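You operate a simulated robot arm through the tools that you are given. There is no shell and no other tool. Be economical: measure what you need, move in short steps, check, and stop when the job is done.

You run a simulated robot arm. Do the job below in one go: nothing can be reset, and whatever is moved stays where it is left.

Task
Scrub the greasy filter clean in the ribbed tray with the purple pad.
Fine: leave the pad on the island top and lay the filter beside the tray, on the tank tap's side. What is to be rubbed or washed off counts as gone when no trace of it is left.

The check looks at the end state, three seconds after you hand in, the way a careful person would. Anything else that was tipped, shoved, dropped, spilled or broken makes it a failure.

Robot
A 6-joint arm with a two-finger parallel gripper, fixed in place. Base frame: the origin is at the foot of the arm, x ahead of it, y to its left, z up. Readings come in mm, degrees, newtons and seconds.
Its first joint turns from -166.0 to 166.0 degrees. Payload 3.43 kg.
The TCP is the grasp point between the finger pads, 34 mm short of the fingertips. In the tool frame z runs along the fingers and y along their closing line. The gripper opens to 128 mm. The fingers are 24 mm wide and 12 mm thick; the gripper's body (48 by 130 mm) begins 96 mm behind the TCP.
Orientation is that of the tool frame in the base frame, as a unit quaternion [x, y, z, w]. With the fingers straight down and closing along the base's y, the tool's x points along the base's -x, its y along +y and its z along -z.

Tools
- The arm moves only by the tool jog_arm. Its argument "increments" is one flat list of numbers, 7 for each row, row after row: the opening, from 0 (shut) to 1 (fully open), then the shift along the tool's x, y, z in units of 20 mm (1.0 is 20 mm), then the turn, a rotation vector about the tool's x, y, z in units of 5 degrees (1.0 is 5 degrees). In form: [gripper, x, y, z, ax, ay, az, gripper, x, y, z, ax, ay, az, ...]. A call has 1 to 10 rows; each row shifts and turns the commanded pose from where the row before left it, along the tool's axes as they then stand. A call with a number of a shift or a turn outside -1 to 1 is refused whole. A row lasts 0.2 s, in which the tool goes at most 50 mm and 8.6 degrees; a call with a longer step from one row to the next is refused whole, and so is a gripper value outside its range. A pose out of reach is approached as far as the arm can. The call stops where the force on the tool passes 40 N (or 10 N more than at its start, if that is more) or the arm is blocked; 0.2 s more then pass. Each finger travels about 153 mm/s and halts on what it meets, pressing with about 25 N; the grip force reading is that of the motor and also rises with nothing between the fingers. The clock runs only during rows and for 0.2 s after the last one: add rows that do not move to give the fingers time. The reply holds the time, the measured pose of the TCP, the force on the tool along the base axes, the opening and the grip force, in the units named above and with some noise, with the torque about the TCP (base axes, N m) and any sound that the robot's microphone picked up.
- Cameras (640 x 400 px; columns grow to the right, rows downward): "scene" is fixed at [398.8, -638.7, 1586.1]; the picture's right is [0.78, -0.63, 0.00], its down [-0.52, -0.65, -0.56] and it looks along [0.35, 0.43, -0.83] (base axes); focal length 238 px, centre (320, 200). "wrist" rides on the gripper at [76, -11, -160] in the tool frame; the picture's right is [0.15, 0.99, 0.00], its down [-0.88, 0.13, -0.46] and it looks along [-0.45, 0.07, 0.89] (tool axes); focal length 234 px, centre (320, 200). There is no depth. A picture from a camera that has moved, and an enlarged one, comes with that camera's place and axes in the base frame and with its lens. The place of the scene camera against the robot may be out by one fixed shift of up to 18 mm in any direction.
- capture(camera): a new picture of that camera. It takes no simulated time.
- close_up(camera, box): a new picture of the part [left, top, right, bottom] of that camera's present view, enlarged. It takes no simulated time.
- finish_job(): hands the job in; it is judged then, once.

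Work in short steps. Places have to be worked out from the pictures, the camera data and where the tool is seen: move nearer, look again, correct. Check each grasp and each placing, and mend what went wrong. You have 120 turns and 64 pictures in all, those below and enlarged ones among them. Open the gripper and draw the arm clear of the work before you hand the job in, unless the task says otherwise; then end with one line.

The tools are called by a JSON object that holds its "op" and its "data". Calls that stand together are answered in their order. jog_arm: Moves the arm, as the interface text tells. Its arguments: {"type":"object","properties":{"increments":{"type":"array","items":{"type":"number"}}},"required":["increments"]} The other tools are called the same way: capture (camera) takes a picture; close_up (camera, box) takes an enlarged picture of a part of a camera's view; finish_job () hands the job in.

At the start:

```text
time_s: 0.0
tool_pos: [617.6, 221.5, 1133.6]
orientation: [0.0, 1.0, 0.0, 0.0]
wrist_force: [0.8, -0.3, 0.6]
torque: [-0.01, 0.0, -0.02]
gripper_width: 128.1
finger_force: 0.1
```

scene: 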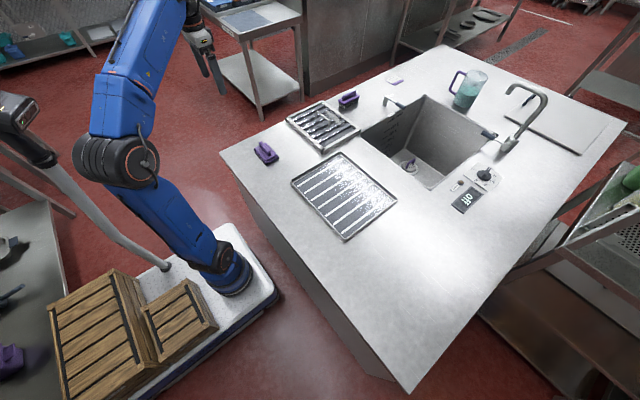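
wrist: 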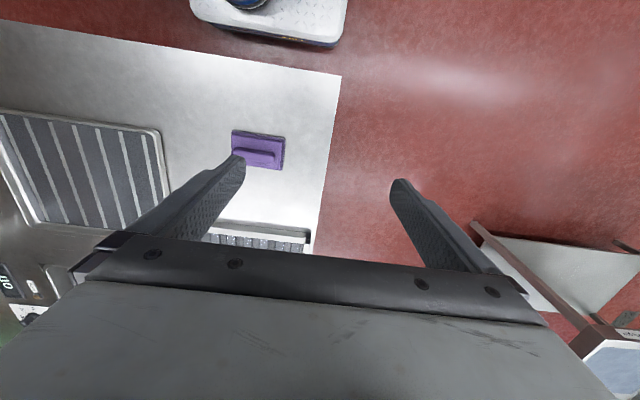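

The scene shows a ribbed tray, a filter-like thing and two purple objects; I enlarge the key areas to tell them apart.

{"op": "close_up", "data": {"camera": "scene", "box": [230, 70, 410, 245]}}

{"op": "close_up", "data": {"camera": "scene", "box": [370, 50, 570, 220]}}

```text
2.29 times, centred on (320, 158) of scene
camera zoom: at [398.8, -638.7, 1586.1], right [0.78, -0.63, 0.0], down [-0.52, -0.65, -0.56], along [0.35, 0.43, -0.83], focal length 543 px, centre (320, 297)
```

zoom: 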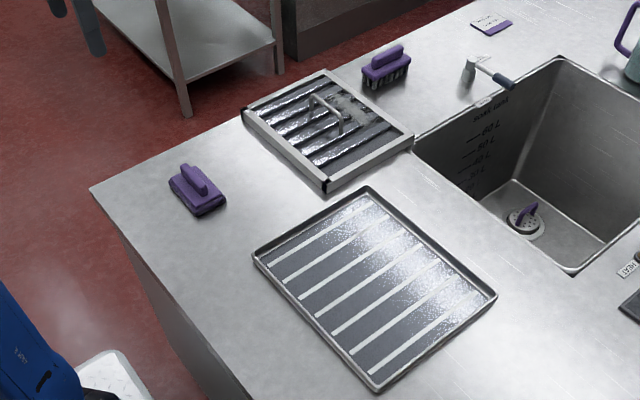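

```text
2.35 times, centred on (470, 135) of scene
camera zoom: at [398.8, -638.7, 1586.1], right [0.78, -0.63, 0.0], down [-0.52, -0.65, -0.56], along [0.35, 0.43, -0.83], focal length 559 px, centre (-33, 353)
```

zoom: 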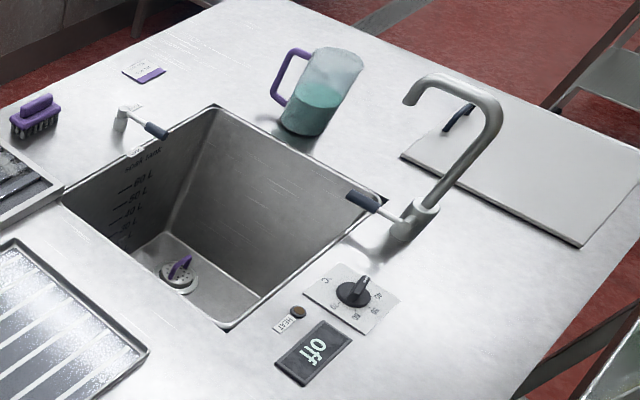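

The pad (block with grip) is near (687,104), the tray spans about x 690–973, y −422…−83, and the filter about x 890–1125, y −55…240, top near z 800. I move the wrist forward to look at the filter and taps nearer.

{"op": "jog_arm", "data": {"increments": [1, -1, -0.5, 0, 0, 0, 0, 1, -1, -0.5, 0, 0, 0, 0, 1, -1, -0.5, 0, 0, 0, 0, 1, -1, -0.5, 0, 0, 0, 0, 1, -1, -0.5, 0, 0, 0, 0, 1, -1, -0.5, 0, 0, 0, 0, 1, -1, -0.5, 0, 0, 0, 0, 1, -1, -0.5, 0, 0, 0, 0]}}

{"op": "capture", "data": {"camera": "wrist"}}

{"op": "close_up", "data": {"camera": "scene", "box": [370, 65, 450, 115]}}

{"op": "close_up", "data": {"camera": "scene", "box": [440, 80, 550, 220]}}

```text
time_s: 1.8
tool_pos: [776.8, 140.9, 1135.2]
orientation: [0.0, 1.0, 0.0, 0.002]
wrist_force: [-0.7, -0.3, 0.2]
torque: [0.02, -0.04, -0.02]
gripper_width: 127.7
finger_force: 0.0
```

```text
59 pictures are left
camera wrist: at [699.7, 131.1, 1294.3], right [-0.15, 0.99, 0.0], down [0.88, 0.13, 0.46], along [0.45, 0.07, -0.89], focal length 234 px, centre (320, 200)
```

wrist: 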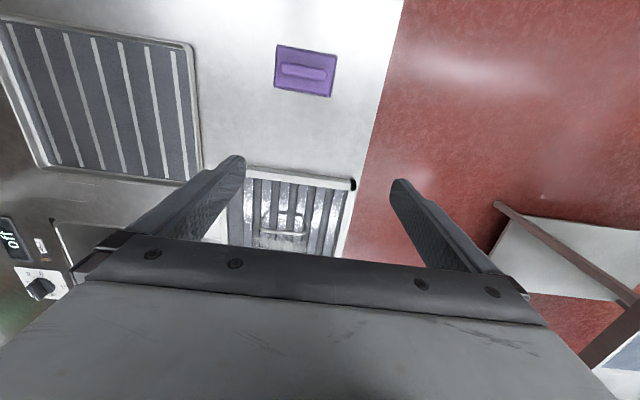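

```text
8.00 times, centred on (410, 90) of scene
camera zoom: at [398.8, -638.7, 1586.1], right [0.78, -0.63, 0.0], down [-0.52, -0.65, -0.56], along [0.35, 0.43, -0.83], focal length 1902 px, centre (-400, 1080)
```

zoom: 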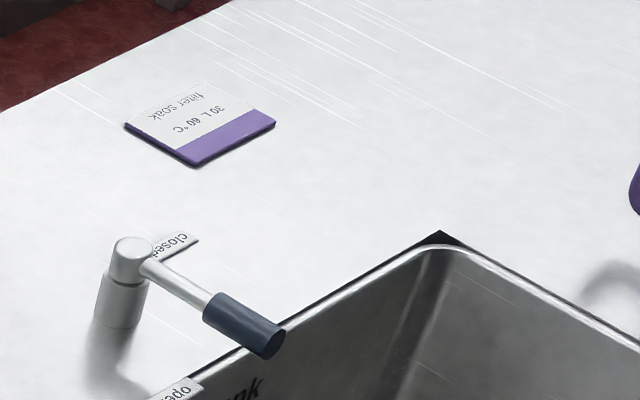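

```text
2.86 times, centred on (495, 150) of scene
camera zoom: at [398.8, -638.7, 1586.1], right [0.78, -0.63, 0.0], down [-0.52, -0.65, -0.56], along [0.35, 0.43, -0.83], focal length 679 px, centre (-180, 343)
```

zoom: 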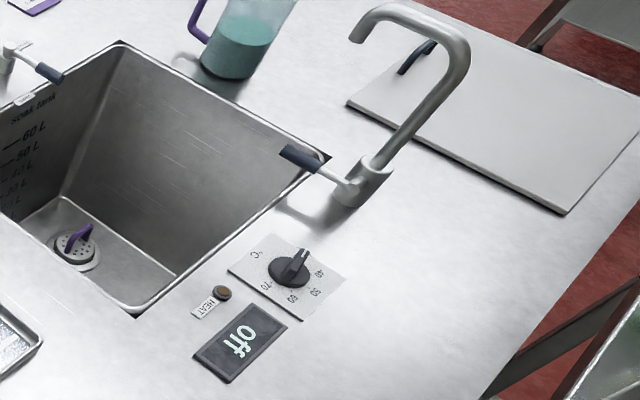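

The lever nearer +y is the drain valve (closed/open), so the tank tap is the faucet on the −y side; the filter will finally go at about y −590. The handle runs along y, so I turn the tool −90° and descend a bit.

{"op": "jog_arm", "data": {"increments": [1, 0, 0, 0.3, 0, 0, -1, 1, 0, 0, 0.3, 0, 0, -1, 1, 0, 0, 0.3, 0, 0, -1, 1, 0, 0, 0.3, 0, 0, -1, 1, 0, 0, 0.3, 0, 0, -1, 1, 0, 0, 0.3, 0, 0, -1, 1, 0, 0, 0.3, 0, 0, -1, 1, 0, 0, 0.3, 0, 0, -1, 1, 0, 0, 0.3, 0, 0, -1, 1, 0, 0, 0.3, 0, 0, -1]}}

{"op": "jog_arm", "data": {"increments": [1, 0, 0, 0, 0, 0, -1, 1, 0, 0, 0, 0, 0, -1, 1, 0, 0, 0, 0, 0, -1, 1, 0, 0, 0, 0, 0, -1, 1, 0, 0, 0, 0, 0, -1, 1, 0, 0, 0, 0, 0, -1, 1, 0, 0, 0, 0, 0, -1, 1, 0, 0, 0, 0, 0, -1]}}

{"op": "capture", "data": {"camera": "wrist"}}

```text
time_s: 4.0
tool_pos: [778.7, 140.6, 1073.0]
orientation: [-0.423, 0.906, 0.0, 0.0]
wrist_force: [0.0, 0.5, -0.4]
torque: [0.0, 0.01, 0.0]
gripper_width: 128.1
finger_force: 0.1
```

```text
time_s: 5.8
tool_pos: [777.9, 141.6, 1074.2]
orientation: [0.708, -0.706, 0.001, 0.0]
wrist_force: [0.8, 0.1, -0.5]
torque: [0.0, 0.02, -0.01]
gripper_width: 127.8
finger_force: 0.0
```

```text
56 pictures are left
camera wrist: at [787.3, 66.9, 1234.1], right [-0.99, -0.15, 0.0], down [-0.13, 0.88, 0.46], along [-0.07, 0.45, -0.89], focal length 234 px, centre (320, 200)
```

wrist: 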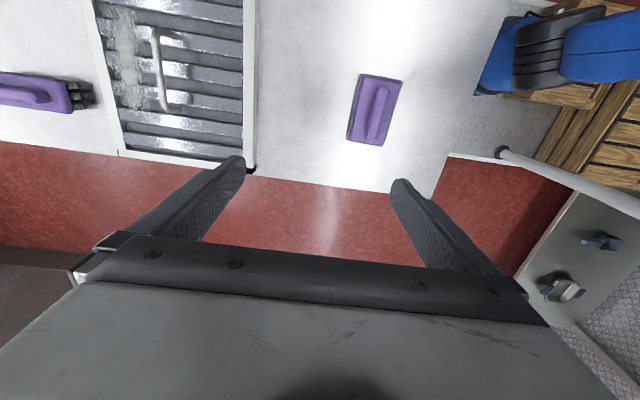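

Handle triangulates to about x 1010, y 44…134, z ≈850. I move toward it, still high, and look again.

{"op": "jog_arm", "data": {"increments": [1, 0.25, -0.96, 0.3, 0, 0, 0, 1, 0.25, -0.96, 0.3, 0, 0, 0, 1, 0.25, -0.96, 0.3, 0, 0, 0, 1, 0.25, -0.96, 0.3, 0, 0, 0, 1, 0.25, -0.96, 0.3, 0, 0, 0, 1, 0.25, -0.96, 0.3, 0, 0, 0, 1, 0.25, -0.96, 0.3, 0, 0, 0, 1, 0.25, -0.96, 0.3, 0, 0, 0, 1, 0.25, -0.96, 0.3, 0, 0, 0, 1, 0.25, -0.96, 0.3, 0, 0, 0]}}

{"op": "capture", "data": {"camera": "wrist"}}

```text
time_s: 8.0
tool_pos: [970.3, 91.7, 1015.1]
orientation: [-0.707, 0.707, -0.001, 0.001]
wrist_force: [0.1, 0.0, 0.0]
torque: [0.03, -0.02, 0.01]
gripper_width: 128.0
finger_force: 0.0
```

```text
55 pictures are left
camera wrist: at [979.1, 16.5, 1174.5], right [-0.99, -0.15, 0.0], down [-0.13, 0.88, 0.46], along [-0.07, 0.45, -0.89], focal length 234 px, centre (320, 200)
```

wrist: 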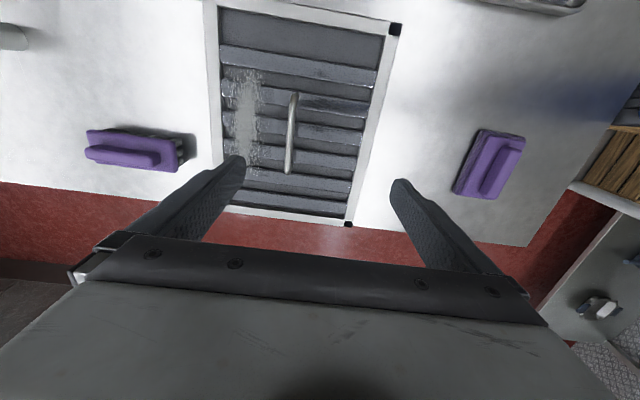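

The pale patch on the far side of the handle looks like the grease; I enlarge it.

{"op": "close_up", "data": {"camera": "wrist", "box": [200, 0, 420, 230]}}

```text
1.74 times, centred on (310, 115) of wrist
camera zoom: at [979.1, 16.5, 1174.5], right [-0.99, -0.15, 0.0], down [-0.13, 0.88, 0.46], along [-0.07, 0.45, -0.89], focal length 407 px, centre (337, 348)
```

zoom: 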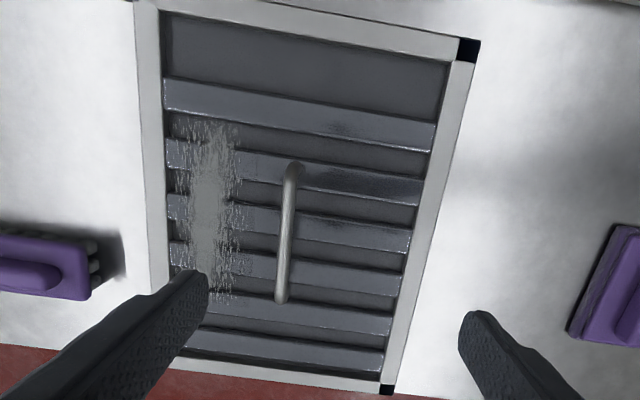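

Handle bar is about (1007, 88, 865), frame top about z 820. It is slightly past the straight-down reach, so I tilt 15° outward about the bar's axis, narrow the opening, and go down to just above it.

{"op": "jog_arm", "data": {"increments": [0.5, 0, 0, 0, 1, 0, 0, 0.5, 0, 0, 0, 1, 0, 0, 0.5, 0, 0, 0, 1, 0, 0, 0.5, 0.03, -0.05, 1, 0, 0, 0, 0.5, 0.03, -0.05, 1, 0, 0, 0, 0.5, 0.03, -0.05, 1, 0, 0, 0, 0.5, 0.03, -0.05, 1, 0, 0, 0, 0.5, 0.03, -0.05, 0.5, 0, 0, 0, 0.5, 0, 0, 0, 0, 0, 0]}}

{"op": "capture", "data": {"camera": "wrist"}}

{"op": "close_up", "data": {"camera": "scene", "box": [260, 60, 400, 160]}}

```text
time_s: 10.0
tool_pos: [997.3, 88.2, 928.8]
orientation: [0.701, -0.701, 0.092, -0.093]
wrist_force: [-0.4, -0.4, 0.3]
torque: [0.04, 0.0, 0.0]
gripper_width: 64.1
finger_force: 0.0
```

```text
53 pictures are left
camera wrist: at [965.8, 13.9, 1086.1], right [-0.96, -0.15, -0.26], down [-0.24, 0.88, 0.41], along [0.17, 0.45, -0.88], focal length 234 px, centre (320, 200)
```

wrist: 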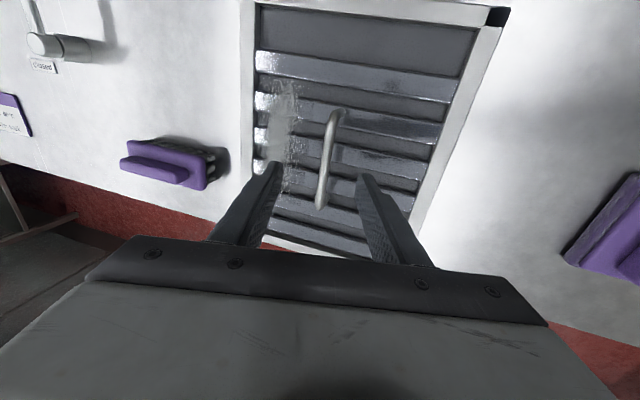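

```text
4.00 times, centred on (330, 110) of scene
camera zoom: at [398.8, -638.7, 1586.1], right [0.78, -0.63, 0.0], down [-0.52, -0.65, -0.56], along [0.35, 0.43, -0.83], focal length 951 px, centre (280, 560)
```

zoom: 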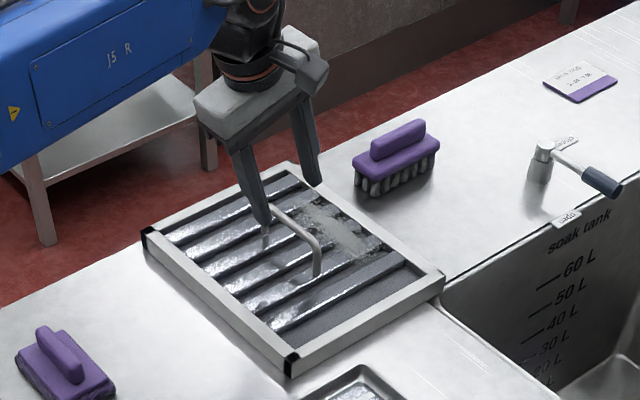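

Handle confirmed at (1007, 86, ~865). I go down along the tool to it, then close.

{"op": "jog_arm", "data": {"increments": [0.5, 0, 0.1, 0.84, 0, 0, 0, 0.5, 0, 0.1, 0.84, 0, 0, 0, 0.5, 0, 0.1, 0.84, 0, 0, 0, 0.5, 0, 0.1, 0.84, 0, 0, 0, 0.5, 0, 0, 0, 0, 0, 0]}}

{"op": "capture", "data": {"camera": "wrist"}}

```text
time_s: 11.1
tool_pos: [1005.8, 88.7, 869.9]
orientation: [-0.7, 0.701, -0.096, 0.097]
wrist_force: [-6.9, -1.8, 15.5]
torque: [-0.08, 0.79, 0.1]
gripper_width: 65.1
finger_force: 1.0
stopped in row 5: the force on the tool passed its limit at 46 N (the readings are from after the stop); the commanded pose is now the measured one
```

```text
51 pictures are left
camera wrist: at [972.5, 13.9, 1026.4], right [-0.95, -0.15, -0.27], down [-0.25, 0.88, 0.41], along [0.18, 0.45, -0.87], focal length 234 px, centre (320, 200)
```

wrist: 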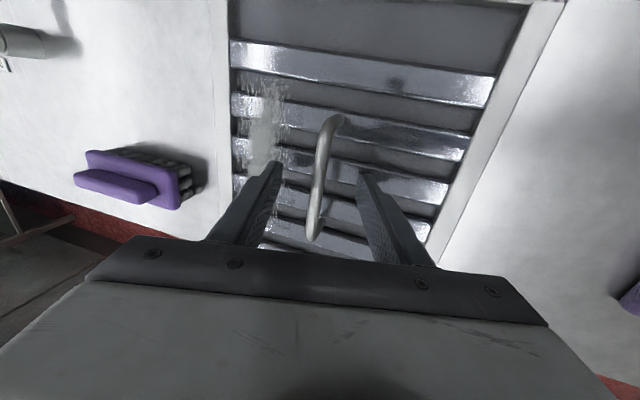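

A finger tip touched a baffle at about z 827; the bar lies between the fingers. I lift 5 mm and close.

{"op": "jog_arm", "data": {"increments": [0.5, 0, 0, -0.25, 0, 0, 0, 0.3, 0, 0, 0, 0, 0, 0, 0.15, 0, 0, 0, 0, 0, 0, 0, 0, 0, 0, 0, 0, 0, 0, 0, 0, 0, 0, 0, 0, 0, 0, 0, 0, 0, 0, 0]}}

{"op": "capture", "data": {"camera": "wrist"}}

```text
time_s: 12.5
tool_pos: [1005.3, 90.4, 871.6]
orientation: [-0.7, 0.701, -0.095, 0.096]
wrist_force: [3.6, 0.6, 2.3]
torque: [-0.1, -0.03, 0.1]
gripper_width: 9.7
finger_force: 24.6
```

```text
50 pictures are left
camera wrist: at [972.5, 14.3, 1029.0], right [-0.95, -0.15, -0.26], down [-0.25, 0.88, 0.41], along [0.17, 0.45, -0.87], focal length 234 px, centre (320, 200)
```

wrist: 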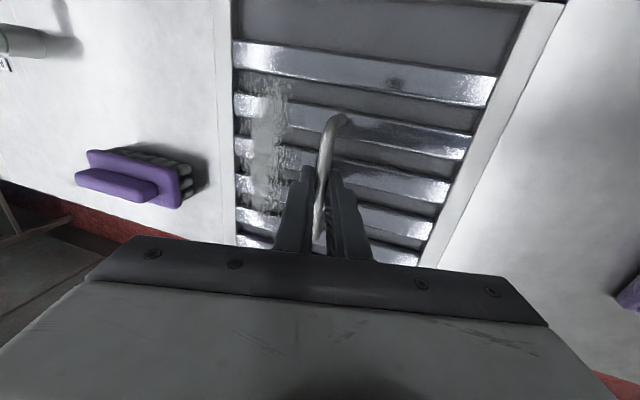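

The bar is held (9.7 mm). I lift straight up 60 mm.

{"op": "jog_arm", "data": {"increments": [0, 0, -0.13, -0.48, 0, 0, 0, 0, 0, -0.13, -0.48, 0, 0, 0, 0, 0, -0.19, -0.72, 0, 0, 0, 0, 0, -0.19, -0.72, 0, 0, 0, 0, 0, -0.19, -0.72, 0, 0, 0, 0, 0, 0, 0, 0, 0, 0]}}

{"op": "capture", "data": {"camera": "scene"}}

```text
time_s: 13.9
tool_pos: [1005.0, 89.2, 935.8]
orientation: [0.701, -0.701, 0.095, -0.095]
wrist_force: [0.1, -0.6, -8.5]
torque: [0.01, 0.02, -0.01]
gripper_width: 9.5
finger_force: 25.2
```

```text
49 pictures are left
```

scene: 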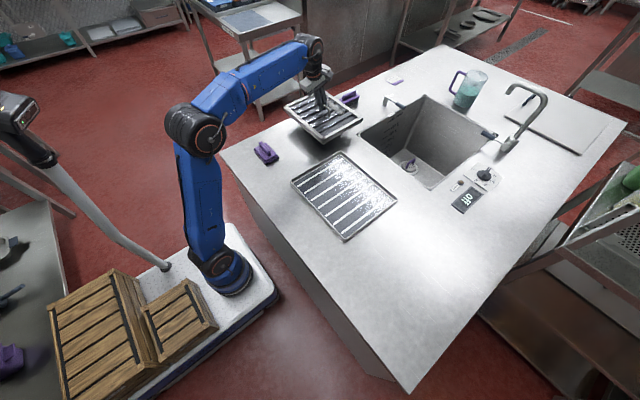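

Filter is lifted level, about 0.85 kg, its centre ≈ TCP+(4,2). Tray centre is estimated at about (817,−266); I carry the filter toward it at this height.

{"op": "jog_arm", "data": {"increments": [0, 0.5, 0.25, -0.07, 0, 0, 0, 0, 0.99, 0.515, -0.138, 0, 0, 0, 0, 0.99, 0.515, -0.138, 0, 0, 0, 0, 0.99, 0.515, -0.138, 0, 0, 0, 0, 0.99, 0.515, -0.138, 0, 0, 0, 0, 0.99, 0.515, -0.138, 0, 0, 0, 0, 0.99, 0.515, -0.138, 0, 0, 0, 0, 0.99, 0.515, -0.138, 0, 0, 0, 0, 0.99, 0.515, -0.138, 0, 0, 0, 0, 0.5, 0.25, -0.07, 0, 0, 0]}}

{"op": "jog_arm", "data": {"increments": [0, 0.5, 0.25, -0.07, 0, 0, 0, 0, 0.99, 0.515, -0.138, 0, 0, 0, 0, 0.99, 0.515, -0.138, 0, 0, 0, 0, 0.99, 0.515, -0.138, 0, 0, 0, 0, 0.99, 0.515, -0.138, 0, 0, 0, 0, 0.99, 0.515, -0.138, 0, 0, 0, 0, 0.99, 0.515, -0.138, 0, 0, 0, 0, 0.99, 0.515, -0.138, 0, 0, 0, 0, 0.99, 0.515, -0.138, 0, 0, 0, 0, 0.5, 0.25, -0.07, 0, 0, 0]}}

{"op": "close_up", "data": {"camera": "scene", "box": [270, 120, 420, 260]}}

{"op": "capture", "data": {"camera": "wrist"}}

```text
time_s: 16.1
tool_pos: [909.0, -89.5, 935.5]
orientation: [0.701, -0.7, 0.095, -0.096]
wrist_force: [0.2, 0.2, -8.0]
torque: [0.03, 0.0, 0.01]
gripper_width: 9.8
finger_force: 24.9
```

```text
time_s: 18.3
tool_pos: [813.4, -267.1, 934.5]
orientation: [-0.701, 0.701, -0.095, 0.095]
wrist_force: [0.9, 0.4, -7.7]
torque: [0.01, 0.05, 0.01]
gripper_width: 9.9
finger_force: 24.7
```

```text
2.86 times, centred on (345, 190) of scene
camera zoom: at [398.8, -638.7, 1586.1], right [0.78, -0.63, 0.0], down [-0.52, -0.65, -0.56], along [0.35, 0.43, -0.83], focal length 679 px, centre (249, 229)
```

zoom: 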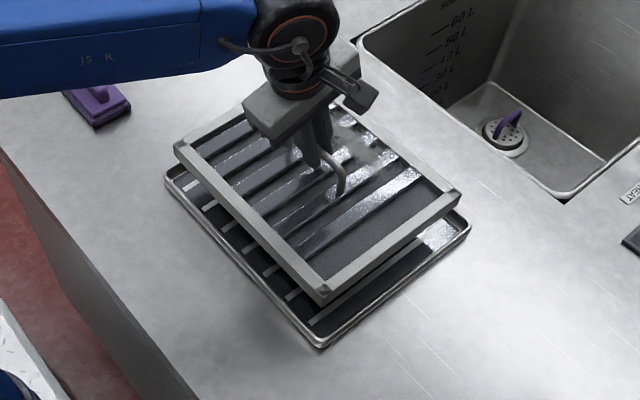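

```text
47 pictures are left
camera wrist: at [780.7, -343.0, 1091.9], right [-0.95, -0.15, -0.26], down [-0.25, 0.88, 0.41], along [0.17, 0.45, -0.87], focal length 234 px, centre (320, 200)
```

wrist: 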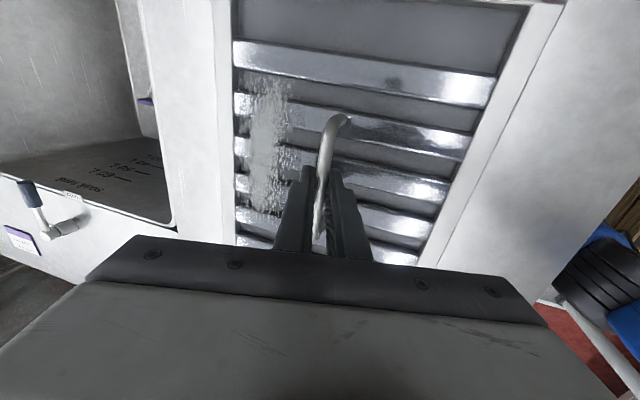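

Filter and tray centres match in x, and in y the filter should go ~6 mm further toward −y. I apply that and descend 40 mm to hover just above the rim for a finer check.

{"op": "jog_arm", "data": {"increments": [0, 0.075, 0.13, 0.48, 0, 0, 0, 0, 0.075, 0.13, 0.48, 0, 0, 0, 0, 0.075, 0.13, 0.48, 0, 0, 0, 0, 0.075, 0.13, 0.48, 0, 0, 0, 0, 0, 0, 0, 0, 0, 0]}}

{"op": "close_up", "data": {"camera": "scene", "box": [285, 140, 405, 245]}}

```text
time_s: 19.5
tool_pos: [813.5, -274.0, 895.6]
orientation: [0.701, -0.701, 0.095, -0.096]
wrist_force: [-0.8, 0.3, -8.0]
torque: [0.02, 0.03, -0.01]
gripper_width: 9.5
finger_force: 24.7
```

```text
3.81 times, centred on (345, 192) of scene
camera zoom: at [398.8, -638.7, 1586.1], right [0.78, -0.63, 0.0], down [-0.52, -0.65, -0.56], along [0.35, 0.43, -0.83], focal length 906 px, centre (225, 229)
```

zoom: 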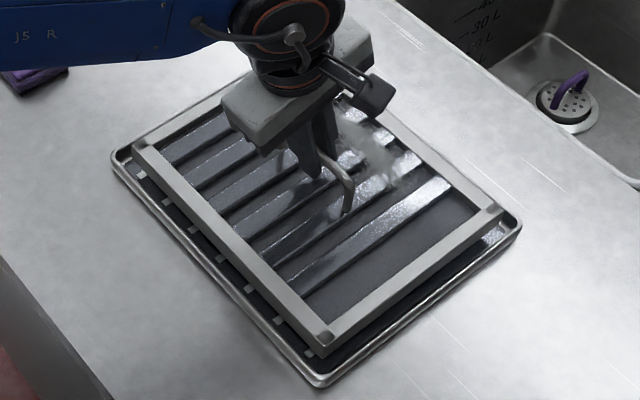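

Filter centre is within ~5 mm of the tray centre; I correct by (+4,+3) and lower in small steps.

{"op": "jog_arm", "data": {"increments": [0, -0.08, -0.02, 0.32, 0, 0, 0, 0, -0.07, -0.02, 0.32, 0, 0, 0, 0, 0, 0, 0, 0, 0, 0]}}

{"op": "jog_arm", "data": {"increments": [0, 0, 0.026, 0.1, 0, 0, 0, 0, 0, 0.026, 0.1, 0, 0, 0, 0, 0, 0, 0, 0, 0, 0]}}

```text
time_s: 20.3
tool_pos: [818.3, -271.6, 882.5]
orientation: [-0.701, 0.701, -0.095, 0.095]
wrist_force: [0.5, -0.6, -9.1]
torque: [-0.01, 0.05, 0.0]
gripper_width: 9.9
finger_force: 24.7
```

```text
time_s: 21.1
tool_pos: [817.3, -269.8, 879.1]
orientation: [-0.7, 0.701, -0.094, 0.096]
wrist_force: [0.6, -0.3, -8.3]
torque: [0.0, 0.0, 0.03]
gripper_width: 9.7
finger_force: 25.0
```

Still hanging free (−8 N); I keep lowering in 2 mm steps.

{"op": "jog_arm", "data": {"increments": [0, 0, 0.026, 0.1, 0, 0, 0, 0, 0, 0.026, 0.1, 0, 0, 0, 0, 0, 0, 0, 0, 0, 0]}}

{"op": "close_up", "data": {"camera": "scene", "box": [285, 140, 405, 245]}}

```text
time_s: 21.9
tool_pos: [818.5, -270.0, 875.7]
orientation: [-0.7, 0.701, -0.095, 0.097]
wrist_force: [3.9, -1.1, 9.1]
torque: [0.55, -0.03, 0.19]
gripper_width: 9.8
finger_force: 25.5
```

```text
3.81 times, centred on (345, 192) of scene
camera zoom: at [398.8, -638.7, 1586.1], right [0.78, -0.63, 0.0], down [-0.52, -0.65, -0.56], along [0.35, 0.43, -0.83], focal length 906 px, centre (225, 229)
```

zoom: 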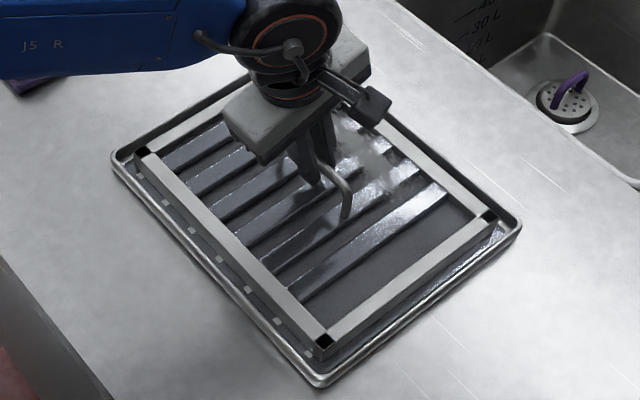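

The filter rests on the ribs inside the tray (force flipped to +9 N). I open a little and withdraw along the fingers.

{"op": "jog_arm", "data": {"increments": [0.1, 0, 0, 0, 0, 0, 0, 0.2, 0, 0, 0, 0, 0, 0, 0.25, 0, 0, 0, 0, 0, 0, 0.25, 0, 0, -0.5, 0, 0, 0, 0.25, 0, 0, -1, 0, 0, 0, 0.25, 0, 0, -1, 0, 0, 0, 0.25, 0, 0, -1, 0, 0, 0, 0.25, 0, 0, -1, 0, 0, 0, 0.25, 0, 0, -1, 0, 0, 0, 0.25, 0, 0, -1, 0, 0, 0]}}

{"op": "capture", "data": {"camera": "wrist"}}

```text
time_s: 24.1
tool_pos: [783.0, -271.5, 1000.3]
orientation: [0.701, -0.701, 0.095, -0.095]
wrist_force: [0.4, 1.0, -0.4]
torque: [0.03, 0.0, 0.02]
gripper_width: 32.2
finger_force: 0.1
```

```text
44 pictures are left
camera wrist: at [750.0, -346.1, 1157.4], right [-0.95, -0.15, -0.26], down [-0.25, 0.88, 0.41], along [0.17, 0.45, -0.87], focal length 234 px, centre (320, 200)
```

wrist: 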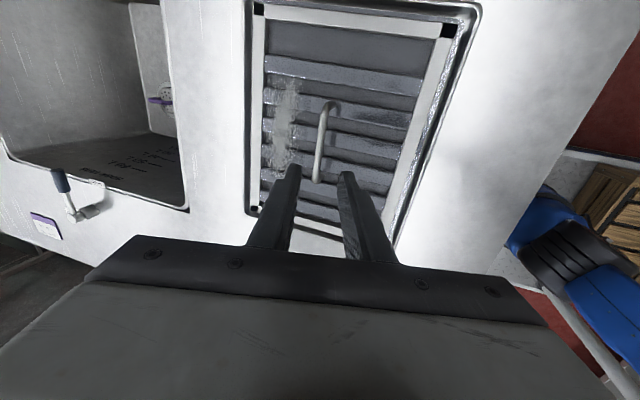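

Filter is seated and the bar released. Next the pad: I untilt and travel to about (690, 100, 1000) with the same closing direction (its ridge runs along y).

{"op": "jog_arm", "data": {"increments": [0.4, -1, 0, 0, -1, 0, 0, 0.5, -1, 0, 0, -1, 0, 0, 0.5, -1, 0, 0, -1, 0, 0, 0.5, -1, 0.3, 0, 0, 0, 0, 0.5, -1, 0.3, 0, 0, 0, 0, 0.5, -1, 0.3, 0, 0, 0, 0, 0.5, -1, 0.3, 0, 0, 0, 0, 0.5, -1, 0.3, 0, 0, 0, 0, 0.5, -1, 0.3, 0, 0, 0, 0, 0.5, -1, 0.3, 0, 0, 0, 0]}}

{"op": "jog_arm", "data": {"increments": [0.5, -0.95, 0.3, 0, 0, 0, 0, 0.5, -0.95, 0.3, 0, 0, 0, 0, 0.5, -0.95, 0.3, 0, 0, 0, 0, 0.5, -0.95, 0.3, 0, 0, 0, 0, 0.5, -0.95, 0.3, 0, 0, 0, 0, 0.5, -0.95, 0.3, 0, 0, 0, 0, 0.5, -0.95, 0.3, 0, 0, 0, 0, 0.5, -0.95, 0.3, 0, 0, 0, 0]}}

{"op": "capture", "data": {"camera": "wrist"}}

```text
time_s: 26.3
tool_pos: [742.9, -69.9, 1000.7]
orientation: [-0.707, 0.708, -0.002, 0.003]
wrist_force: [0.0, 0.1, 0.1]
torque: [0.01, 0.01, 0.02]
gripper_width: 64.1
finger_force: 0.0
```

```text
time_s: 28.1
tool_pos: [693.0, 81.6, 999.9]
orientation: [-0.706, 0.708, -0.003, 0.004]
wrist_force: [0.2, -0.1, -0.5]
torque: [0.01, -0.01, -0.01]
gripper_width: 64.2
finger_force: 0.0
```

```text
43 pictures are left
camera wrist: at [701.6, 6.3, 1160.2], right [-0.99, -0.15, -0.01], down [-0.13, 0.88, 0.46], along [-0.06, 0.45, -0.89], focal length 234 px, centre (320, 200)
```

wrist: 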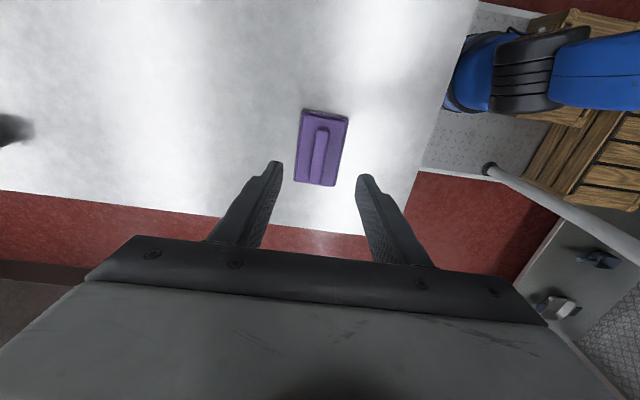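

Pad's ridge is centred near (690, 98), running along y. I descend to z 880 over it and look.

{"op": "jog_arm", "data": {"increments": [0.45, -0.16, 0.03, 1, 0, 0, 0, 0.45, -0.16, 0.03, 1, 0, 0, 0, 0.45, -0.16, 0.03, 1, 0, 0, 0, 0.45, -0.16, 0.03, 1, 0, 0, 0, 0.45, -0.16, 0, 1, 0, 0, 0, 0.45, 0, 0, 1, 0, 0, 0, 0.45, 0, 0, 0, 0, 0, 0]}}

{"op": "capture", "data": {"camera": "wrist"}}

{"op": "close_up", "data": {"camera": "scene", "box": [225, 110, 305, 180]}}

```text
time_s: 29.7
tool_pos: [693.7, 98.4, 880.6]
orientation: [-0.707, 0.707, -0.002, 0.004]
wrist_force: [-1.4, 1.1, -0.8]
torque: [0.0, -0.02, 0.04]
gripper_width: 57.3
finger_force: 0.1
```

```text
42 pictures are left
camera wrist: at [701.2, 22.4, 1040.3], right [-0.99, -0.15, -0.01], down [-0.13, 0.88, 0.46], along [-0.06, 0.45, -0.89], focal length 234 px, centre (320, 200)
```

wrist: 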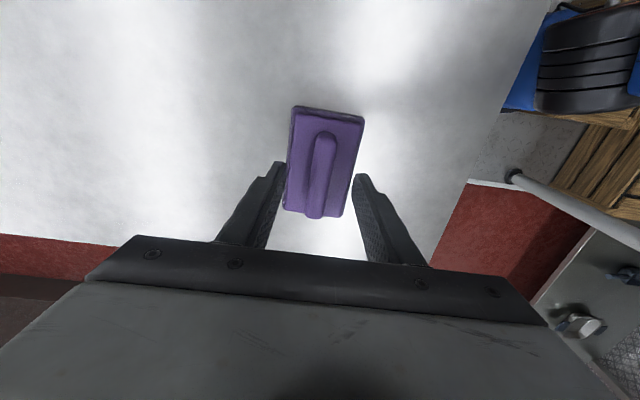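

```text
5.71 times, centred on (265, 145) of scene
camera zoom: at [398.8, -638.7, 1586.1], right [0.78, -0.63, 0.0], down [-0.52, -0.65, -0.56], along [0.35, 0.43, -0.83], focal length 1359 px, centre (634, 514)
```

zoom: 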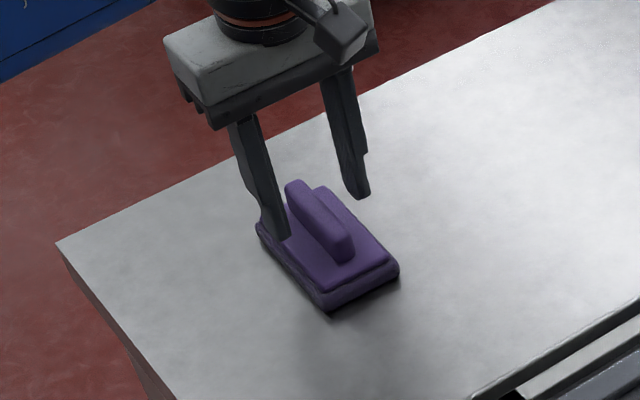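

The ridge lies midway between the fingers. I narrow to ~40 mm, go down to about z 857 and close.

{"op": "jog_arm", "data": {"increments": [0.32, 0, 0, 0.2, 0, 0, 0, 0.32, 0, 0, 0.4, 0, 0, 0, 0.32, 0, 0, 0.4, 0, 0, 0, 0.32, 0, 0, 0.2, 0, 0, 0, 0.32, 0, 0, 0, 0, 0, 0]}}

{"op": "close_up", "data": {"camera": "scene", "box": [225, 110, 305, 180]}}

```text
time_s: 30.9
tool_pos: [692.2, 98.0, 857.1]
orientation: [-0.707, 0.708, -0.003, 0.004]
wrist_force: [0.5, -1.2, 23.2]
torque: [-0.05, 0.52, 0.03]
gripper_width: 40.5
finger_force: 0.1
```

```text
5.71 times, centred on (265, 145) of scene
camera zoom: at [398.8, -638.7, 1586.1], right [0.78, -0.63, 0.0], down [-0.52, -0.65, -0.56], along [0.35, 0.43, -0.83], focal length 1359 px, centre (634, 514)
```

zoom: 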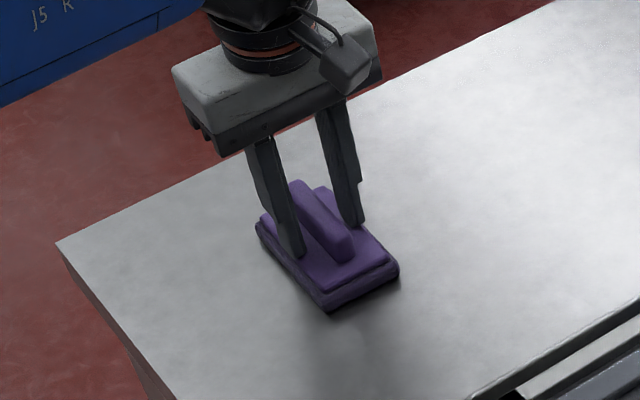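

Tips rest on the pad body (z ≈823). Raise 3 mm and close on the ridge.

{"op": "jog_arm", "data": {"increments": [0.32, 0, 0, -0.2, 0, 0, 0, 0.2, 0, 0, 0, 0, 0, 0, 0, 0, 0, 0, 0, 0, 0, 0, 0, 0, 0, 0, 0, 0, 0, 0, 0, 0, 0, 0, 0, 0, 0, 0, 0, 0, 0, 0]}}

{"op": "jog_arm", "data": {"increments": [0, 0, 0, -0.5, 0, 0, 0, 0, 0, 0, -1, 0, 0, 0, 0, 0, 0, -1, 0, 0, 0, 0, 0, 0, -1, 0, 0, 0, 0, 0, 0, -1, 0, 0, 0, 0, 0, 0, 0, 0, 0, 0]}}

{"op": "capture", "data": {"camera": "wrist"}}

{"op": "close_up", "data": {"camera": "scene", "box": [225, 90, 305, 170]}}

```text
time_s: 32.3
tool_pos: [693.2, 98.6, 860.2]
orientation: [-0.707, 0.707, -0.003, 0.003]
wrist_force: [1.1, 0.6, 0.0]
torque: [-0.03, 0.02, 0.03]
gripper_width: 17.1
finger_force: 24.9
```

```text
time_s: 33.7
tool_pos: [691.0, 98.1, 949.6]
orientation: [-0.707, 0.707, -0.002, 0.004]
wrist_force: [-0.5, 0.4, -0.6]
torque: [0.03, -0.01, 0.04]
gripper_width: 17.2
finger_force: 25.4
```

```text
39 pictures are left
camera wrist: at [699.5, 22.5, 1110.4], right [-0.99, -0.15, -0.01], down [-0.13, 0.88, 0.46], along [-0.06, 0.45, -0.89], focal length 234 px, centre (320, 200)
```

wrist: 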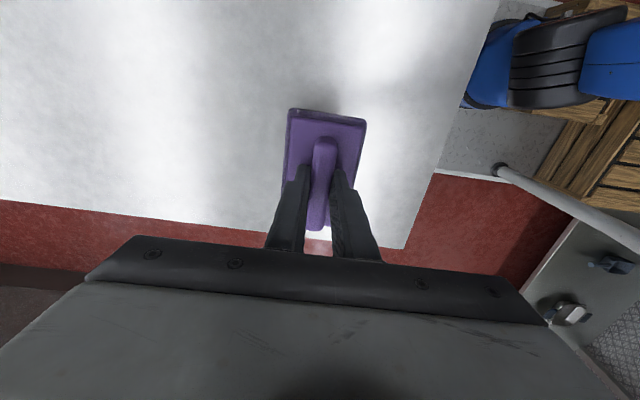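

```text
5.00 times, centred on (265, 130) of scene
camera zoom: at [398.8, -638.7, 1586.1], right [0.78, -0.63, 0.0], down [-0.52, -0.65, -0.56], along [0.35, 0.43, -0.83], focal length 1189 px, centre (595, 550)
```

zoom: 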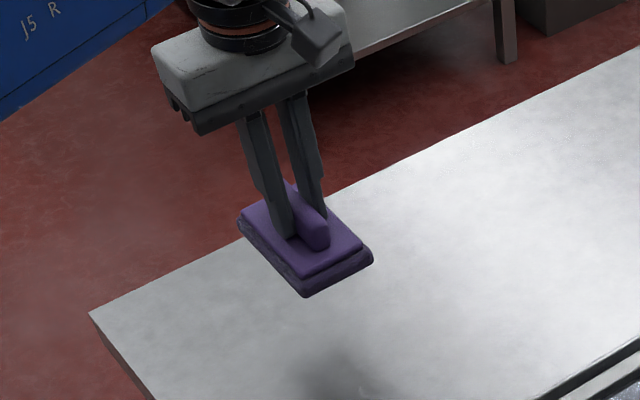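

Pad is held firmly, footprint ≈ 66×104 mm centred on the TCP, bottom ≈ 62 mm below it. I carry it high to above the grease strip (~(888,−268)).

{"op": "jog_arm", "data": {"increments": [0, 0, 0, -1, 0, 0, 0, 0, 0.5, -0.3, -1, 0, 0, 0, 0, 0.92, -0.5, 0, 0, 0, 0, 0, 0.92, -0.5, 0, 0, 0, 0, 0, 0.92, -0.5, 0, 0, 0, 0, 0, 0.92, -0.5, 0, 0, 0, 0, 0, 0.92, -0.5, 0, 0, 0, 0, 0, 0.92, -0.5, 0, 0, 0, 0, 0, 0.92, -0.5, 0, 0, 0, 0, 0, 0.92, -0.5, 0, 0, 0, 0]}}

{"op": "jog_arm", "data": {"increments": [0, 0.92, -0.5, 0, 0, 0, 0, 0, 0.92, -0.5, 0, 0, 0, 0, 0, 0.92, -0.5, 0, 0, 0, 0, 0, 0.92, -0.5, 0, 0, 0, 0, 0, 0.92, -0.5, 0, 0, 0, 0, 0, 0.92, -0.5, 0, 0, 0, 0]}}

{"op": "capture", "data": {"camera": "wrist"}}

```text
time_s: 35.9
tool_pos: [777.9, -59.5, 990.8]
orientation: [-0.707, 0.707, -0.003, 0.003]
wrist_force: [-0.5, 0.8, -0.7]
torque: [0.02, 0.0, 0.01]
gripper_width: 17.3
finger_force: 24.8
```

```text
time_s: 37.3
tool_pos: [836.5, -170.8, 992.0]
orientation: [0.707, -0.707, 0.003, -0.004]
wrist_force: [0.1, 0.5, -0.2]
torque: [0.03, -0.01, -0.01]
gripper_width: 17.0
finger_force: 24.8
```

```text
37 pictures are left
camera wrist: at [845.1, -245.6, 1151.7], right [-0.99, -0.15, -0.01], down [-0.13, 0.88, 0.46], along [-0.06, 0.45, -0.89], focal length 234 px, centre (320, 200)
```

wrist: 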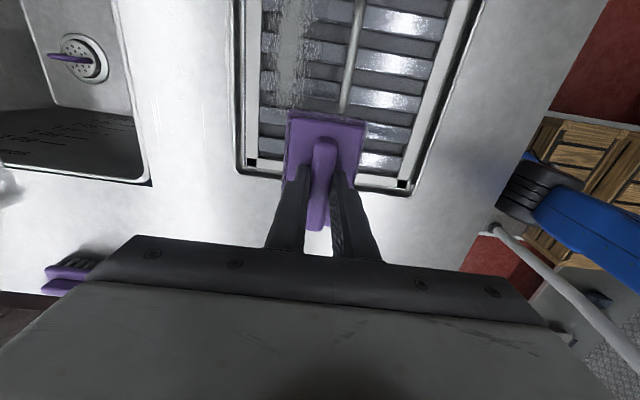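

Grease spans about x 862–910; inner frame edge about x 918. I move to (884,−268) and descend to just above contact.

{"op": "jog_arm", "data": {"increments": [0, 0.97, -0.48, 0, 0, 0, 0, 0, 0.97, -0.48, 0, 0, 0, 0, 0, 0.97, -0.47, 0, 0, 0, 0, 0, 0.97, -0.47, 0, 0, 0, 0, 0, 0.97, -0.47, 0, 0, 0, 0, 0, 0, 0, 1, 0, 0, 0, 0, 0, 0, 1, 0, 0, 0, 0, 0, 0, 1, 0, 0, 0, 0, 0, 0, 1, 0, 0, 0, 0, 0, 0, 0.2, 0, 0, 0]}}

{"op": "close_up", "data": {"camera": "scene", "box": [285, 130, 405, 245]}}

```text
time_s: 39.5
tool_pos: [886.0, -267.0, 906.6]
orientation: [0.707, -0.707, 0.003, -0.004]
wrist_force: [0.3, 0.4, -0.6]
torque: [-0.04, -0.02, -0.02]
gripper_width: 16.9
finger_force: 25.0
```

```text
3.48 times, centred on (345, 188) of scene
camera zoom: at [398.8, -638.7, 1586.1], right [0.78, -0.63, 0.0], down [-0.52, -0.65, -0.56], along [0.35, 0.43, -0.83], focal length 827 px, centre (233, 244)
```

zoom: 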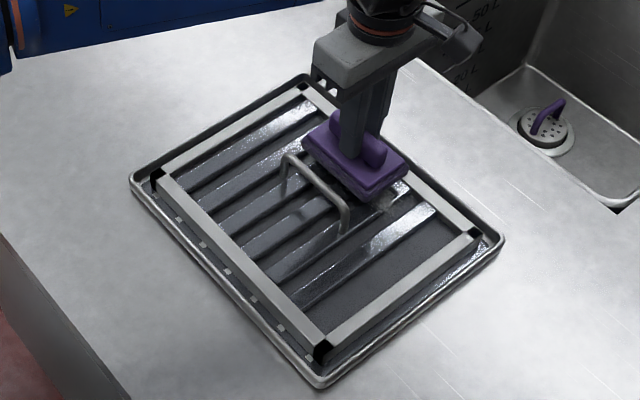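

Pad hovers over the strip with clearance to handle and frame. I lower in small steps to light contact.

{"op": "jog_arm", "data": {"increments": [0, 0, 0, 0.2, 0, 0, 0, 0, 0, 0, 0.2, 0, 0, 0, 0, 0, 0, 0.15, 0, 0, 0, 0, 0, 0, 0, 0, 0, 0]}}

```text
time_s: 40.5
tool_pos: [886.5, -267.7, 894.9]
orientation: [-0.707, 0.707, -0.002, 0.003]
wrist_force: [-0.1, -0.1, 0.0]
torque: [0.0, 0.0, 0.0]
gripper_width: 17.1
finger_force: 25.2
```

{"op": "jog_arm", "data": {"increments": [0, 0, 0, 0.12, 0, 0, 0, 0, 0, 0, 0.12, 0, 0, 0, 0, 0, 0, 0, 0, 0, 0]}}

```text
time_s: 41.3
tool_pos: [885.6, -265.7, 890.7]
orientation: [0.707, -0.707, 0.002, -0.003]
wrist_force: [-0.2, 0.6, 0.3]
torque: [0.01, -0.06, -0.02]
gripper_width: 17.1
finger_force: 25.3
```

No contact yet; further down.

{"op": "jog_arm", "data": {"increments": [0, 0, 0, 0.12, 0, 0, 0, 0, 0, 0, 0.12, 0, 0, 0, 0, 0, 0, 0, 0, 0, 0]}}

```text
time_s: 42.1
tool_pos: [885.4, -268.0, 888.7]
orientation: [0.707, -0.707, 0.004, -0.004]
wrist_force: [8.3, -0.2, 30.3]
torque: [-0.02, -0.03, -0.01]
gripper_width: 17.4
finger_force: 24.5
```

Contact at z ≈889 with 30 N. I ease off ~1.5 mm and make the first scrubbing stroke along y.

{"op": "jog_arm", "data": {"increments": [0, 0, 0, -0.08, 0, 0, 0, 0, 0.5, 0, 0, 0, 0, 0, 0, 0.5, 0, 0, 0, 0, 0, 0, 0.5, 0, 0, 0, 0, 0, 0, 0.5, 0, 0, 0, 0, 0, 0, -0.5, 0, 0, 0, 0, 0, 0, -0.5, 0, 0, 0, 0, 0, 0, -0.5, 0, 0, 0, 0, 0, 0, -0.5, 0, 0, 0, 0]}}

{"op": "jog_arm", "data": {"increments": [0, -0.5, 0, 0, 0, 0, 0, 0, -0.5, 0, 0, 0, 0, 0, 0, -0.5, 0, 0, 0, 0, 0, 0, -0.5, 0, 0, 0, 0, 0, 0, 0.5, 0, 0, 0, 0, 0, 0, 0.5, 0, 0, 0, 0, 0, 0, 0.5, 0, 0, 0, 0, 0, 0, 0.5, 0, 0, 0, 0, 0]}}

{"op": "close_up", "data": {"camera": "scene", "box": [285, 130, 405, 245]}}

```text
refused: increments must hold 7 numbers for each row
```

```text
time_s: 43.9
tool_pos: [884.1, -266.2, 887.2]
orientation: [-0.707, 0.708, -0.003, 0.004]
wrist_force: [-0.2, 10.8, 23.1]
torque: [0.5, 0.36, -0.13]
gripper_width: 17.1
finger_force: 24.7
```

```text
3.48 times, centred on (345, 188) of scene
camera zoom: at [398.8, -638.7, 1586.1], right [0.78, -0.63, 0.0], down [-0.52, -0.65, -0.56], along [0.35, 0.43, -0.83], focal length 827 px, centre (233, 244)
```

zoom: 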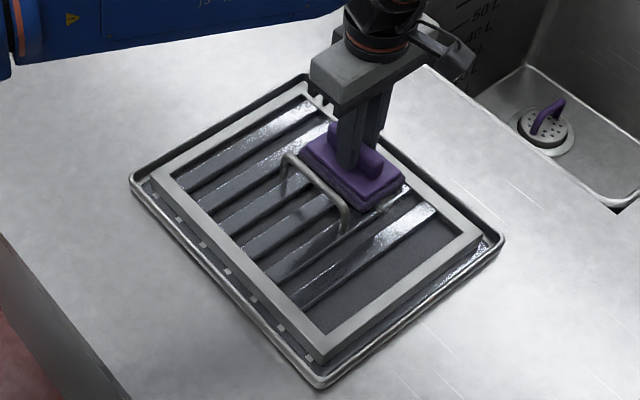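

The first call was malformed, only the +y stroke ran, without trouble. Now the −y stroke and back, slightly eased.

{"op": "jog_arm", "data": {"increments": [0, 0.5, 0, -0.02, 0, 0, 0, 0, 0.5, 0, 0, 0, 0, 0, 0, 0.5, 0, 0, 0, 0, 0, 0, 0.5, 0, 0, 0, 0, 0, 0, -0.5, 0, 0, 0, 0, 0, 0, -0.5, 0, 0, 0, 0, 0, 0, -0.5, 0, 0, 0, 0, 0, 0, -0.5, 0, 0, 0, 0, 0]}}

{"op": "jog_arm", "data": {"increments": [0, -0.5, 0, 0, 0, 0, 0, 0, -0.5, 0, 0, 0, 0, 0, 0, -0.5, 0, 0, 0, 0, 0, 0, -0.5, 0, 0, 0, 0, 0, 0, 0.5, 0, 0, 0, 0, 0, 0, 0.5, 0, 0, 0, 0, 0, 0, 0.5, 0, 0, 0, 0, 0, 0, 0.5, 0, 0, 0, 0, 0]}}

{"op": "close_up", "data": {"camera": "wrist", "box": [180, 0, 460, 200]}}

```text
time_s: 45.7
tool_pos: [884.9, -267.9, 886.4]
orientation: [0.707, -0.707, 0.003, -0.003]
wrist_force: [-1.0, -4.3, 9.2]
torque: [-0.29, 0.36, 0.14]
gripper_width: 16.8
finger_force: 25.1
```

```text
time_s: 47.5
tool_pos: [883.4, -267.1, 886.8]
orientation: [0.707, -0.707, 0.002, -0.004]
wrist_force: [0.2, 4.4, 8.4]
torque: [0.28, 0.32, -0.09]
gripper_width: 17.3
finger_force: 25.2
```

```text
2.00 times, centred on (320, 100) of wrist
camera zoom: at [893.1, -342.2, 1047.0], right [-0.99, -0.15, -0.01], down [-0.13, 0.88, 0.46], along [-0.06, 0.45, -0.89], focal length 468 px, centre (320, 400)
```

zoom: 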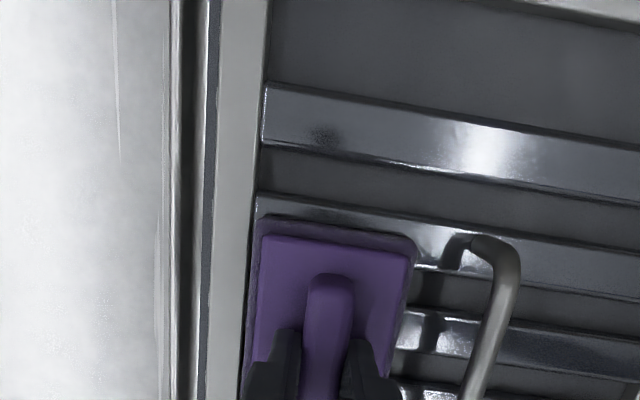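

The visible part looks clean. I lift and back off to inspect the strip.

{"op": "jog_arm", "data": {"increments": [0, 0, 0, -0.5, 0, 0, 0, 0, -0.5, 0, -1, 0, 0, 0, 0, -1, 0, -1, 0, 0, 0, 0, -1, 0, -1, 0, 0, 0, 0, -1, 0, -1, 0, 0, 0, 0, -1, 0, 0, 0, 0, 0, 0, -1, 0, 0, 0, 0, 0, 0, -1, 0, 0, 0, 0, 0, 0, -1, 0, 0, 0, 0, 0]}}

{"op": "close_up", "data": {"camera": "wrist", "box": [180, 0, 500, 200]}}

{"op": "close_up", "data": {"camera": "scene", "box": [285, 140, 405, 245]}}

```text
time_s: 49.5
tool_pos: [884.6, -117.0, 976.5]
orientation: [-0.707, 0.707, -0.002, 0.004]
wrist_force: [-0.5, 0.8, -0.4]
torque: [0.01, -0.01, -0.03]
gripper_width: 17.3
finger_force: 24.7
```

```text
2.00 times, centred on (340, 100) of wrist
camera zoom: at [893.2, -192.4, 1137.2], right [-0.99, -0.15, -0.01], down [-0.13, 0.88, 0.46], along [-0.06, 0.45, -0.89], focal length 468 px, centre (280, 400)
```

zoom: 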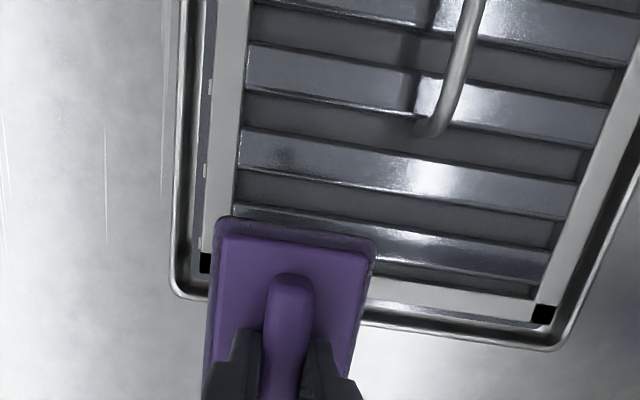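

```text
3.81 times, centred on (345, 192) of scene
camera zoom: at [398.8, -638.7, 1586.1], right [0.78, -0.63, 0.0], down [-0.52, -0.65, -0.56], along [0.35, 0.43, -0.83], focal length 906 px, centre (225, 229)
```

zoom: 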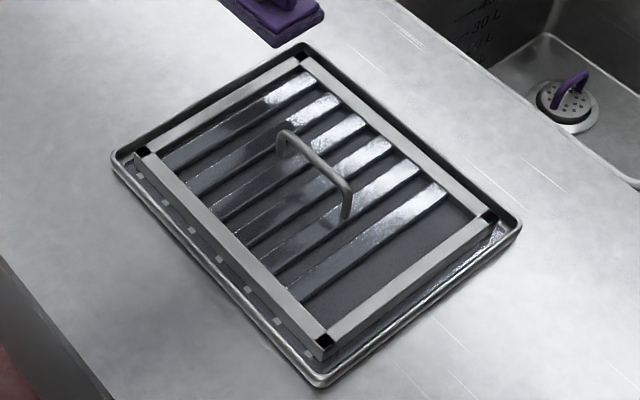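

The strip looks clean from both views. I take one higher, closer-in look over the whole strip to be sure.

{"op": "jog_arm", "data": {"increments": [0, 1, 0, -1, 0, 0, 0, 0, 1, 0, -1, 0, 0, 0, 0, 1, 0, -1, 0, 0, 0, 0, 0.5, 0, -1, 0, 0, 0, 0, 0, 0, 0, 0, 0, 0]}}

{"op": "close_up", "data": {"camera": "wrist", "box": [220, 0, 420, 125]}}

{"op": "close_up", "data": {"camera": "scene", "box": [325, 145, 395, 195]}}

```text
time_s: 50.7
tool_pos: [883.7, -188.4, 1058.2]
orientation: [0.707, -0.707, 0.002, -0.003]
wrist_force: [-0.6, -0.5, -0.3]
torque: [-0.02, 0.0, 0.0]
gripper_width: 17.1
finger_force: 25.5
```

```text
3.20 times, centred on (320, 62) of wrist
camera zoom: at [891.6, -262.7, 1217.3], right [-0.99, -0.15, -0.01], down [-0.13, 0.88, 0.46], along [-0.06, 0.45, -0.89], focal length 749 px, centre (320, 640)
```

zoom: 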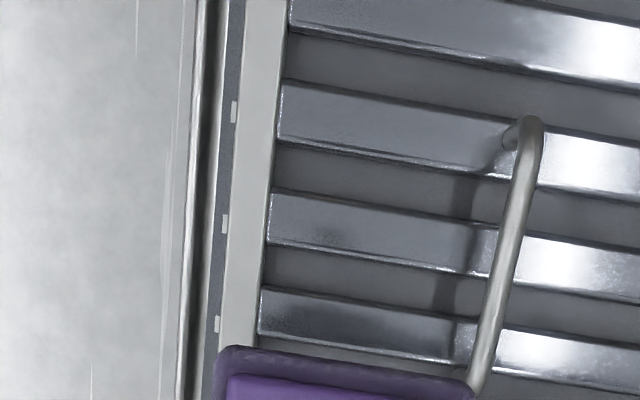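

```text
8.00 times, centred on (360, 170) of scene
camera zoom: at [398.8, -638.7, 1586.1], right [0.78, -0.63, 0.0], down [-0.52, -0.65, -0.56], along [0.35, 0.43, -0.83], focal length 1902 px, centre (0, 440)
```

zoom: 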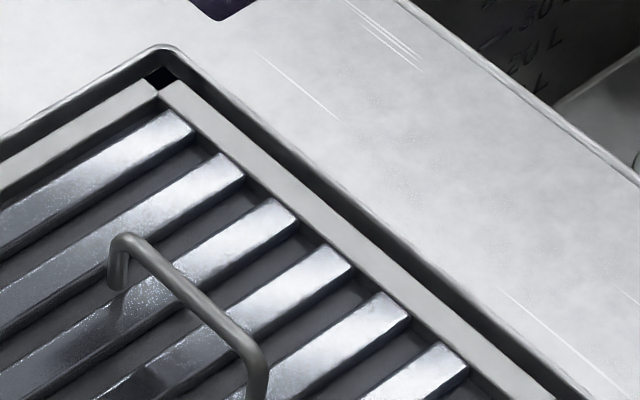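

No trace left anywhere in the strip. Now I carry the pad back to its spot on the island (~(691,98)).

{"op": "jog_arm", "data": {"increments": [0, -0.955, 0.643, 0, 0, 0, 0, 0, -0.955, 0.643, 0, 0, 0, 0, 0, -0.955, 0.643, 0, 0, 0, 0, 0, -0.955, 0.643, 0, 0, 0, 0, 0, -0.955, 0.643, 0, 0, 0, 0, 0, -0.955, 0.643, 0, 0, 0, 0, 0, -0.955, 0.643, 0, 0, 0, 0, 0, -0.955, 0.643, 0, 0, 0, 0, 0, -0.955, 0.643, 0, 0, 0, 0, 0, -0.955, 0.643, 0, 0, 0, 0]}}

{"op": "jog_arm", "data": {"increments": [0, -0.955, 0.643, 0, 0, 0, 0, 0, -0.955, 0.643, 0, 0, 0, 0, 0, -0.955, 0.643, 0, 0, 0, 0, 0, -0.955, 0.643, 0, 0, 0, 0, 0, -0.955, 0.643, 0, 0, 0, 0, 0, 0, 0, 1, 0, 0, 0, 0, 0, 0, 1, 0, 0, 0, 0, 0, 0, 1, 0, 0, 0, 0, 0, 0, 1, 0, 0, 0, 0, 0, 0, 1, 0, 0, 0]}}

{"op": "jog_arm", "data": {"increments": [0, 0, 0, 1, 0, 0, 0, 0, 0, 0, 1, 0, 0, 0, 0, 0, 0, 1, 0, 0, 0, 0, 0, 0, 1, 0, 0, 0, 0, 0, 0, 0.4, 0, 0, 0, 0, 0, 0, 0, 0, 0, 0]}}

```text
time_s: 52.9
tool_pos: [754.5, 3.0, 1056.2]
orientation: [0.707, -0.707, 0.002, -0.003]
wrist_force: [-0.3, 0.6, -0.6]
torque: [0.01, 0.04, -0.04]
gripper_width: 17.0
finger_force: 25.5
```

```text
time_s: 55.1
tool_pos: [691.3, 99.9, 956.7]
orientation: [0.707, -0.707, 0.003, -0.004]
wrist_force: [-0.2, 0.5, -0.5]
torque: [-0.01, 0.0, 0.01]
gripper_width: 17.0
finger_force: 25.2
```

```text
time_s: 56.5
tool_pos: [691.4, 98.6, 868.2]
orientation: [0.707, -0.707, 0.002, -0.004]
wrist_force: [-0.3, -0.2, -0.8]
torque: [0.0, 0.02, 0.0]
gripper_width: 17.3
finger_force: 24.7
```

Lower the last ~8 mm gently.

{"op": "jog_arm", "data": {"increments": [0, 0, 0, 0.15, 0, 0, 0, 0, 0, 0, 0.15, 0, 0, 0, 0, 0, 0, 0.1, 0, 0, 0, 0, 0, 0, 0, 0, 0, 0]}}

```text
time_s: 57.5
tool_pos: [692.3, 99.2, 860.3]
orientation: [0.707, -0.707, 0.002, -0.004]
wrist_force: [0.1, -0.6, -0.1]
torque: [0.02, -0.01, 0.0]
gripper_width: 17.1
finger_force: 24.4
```

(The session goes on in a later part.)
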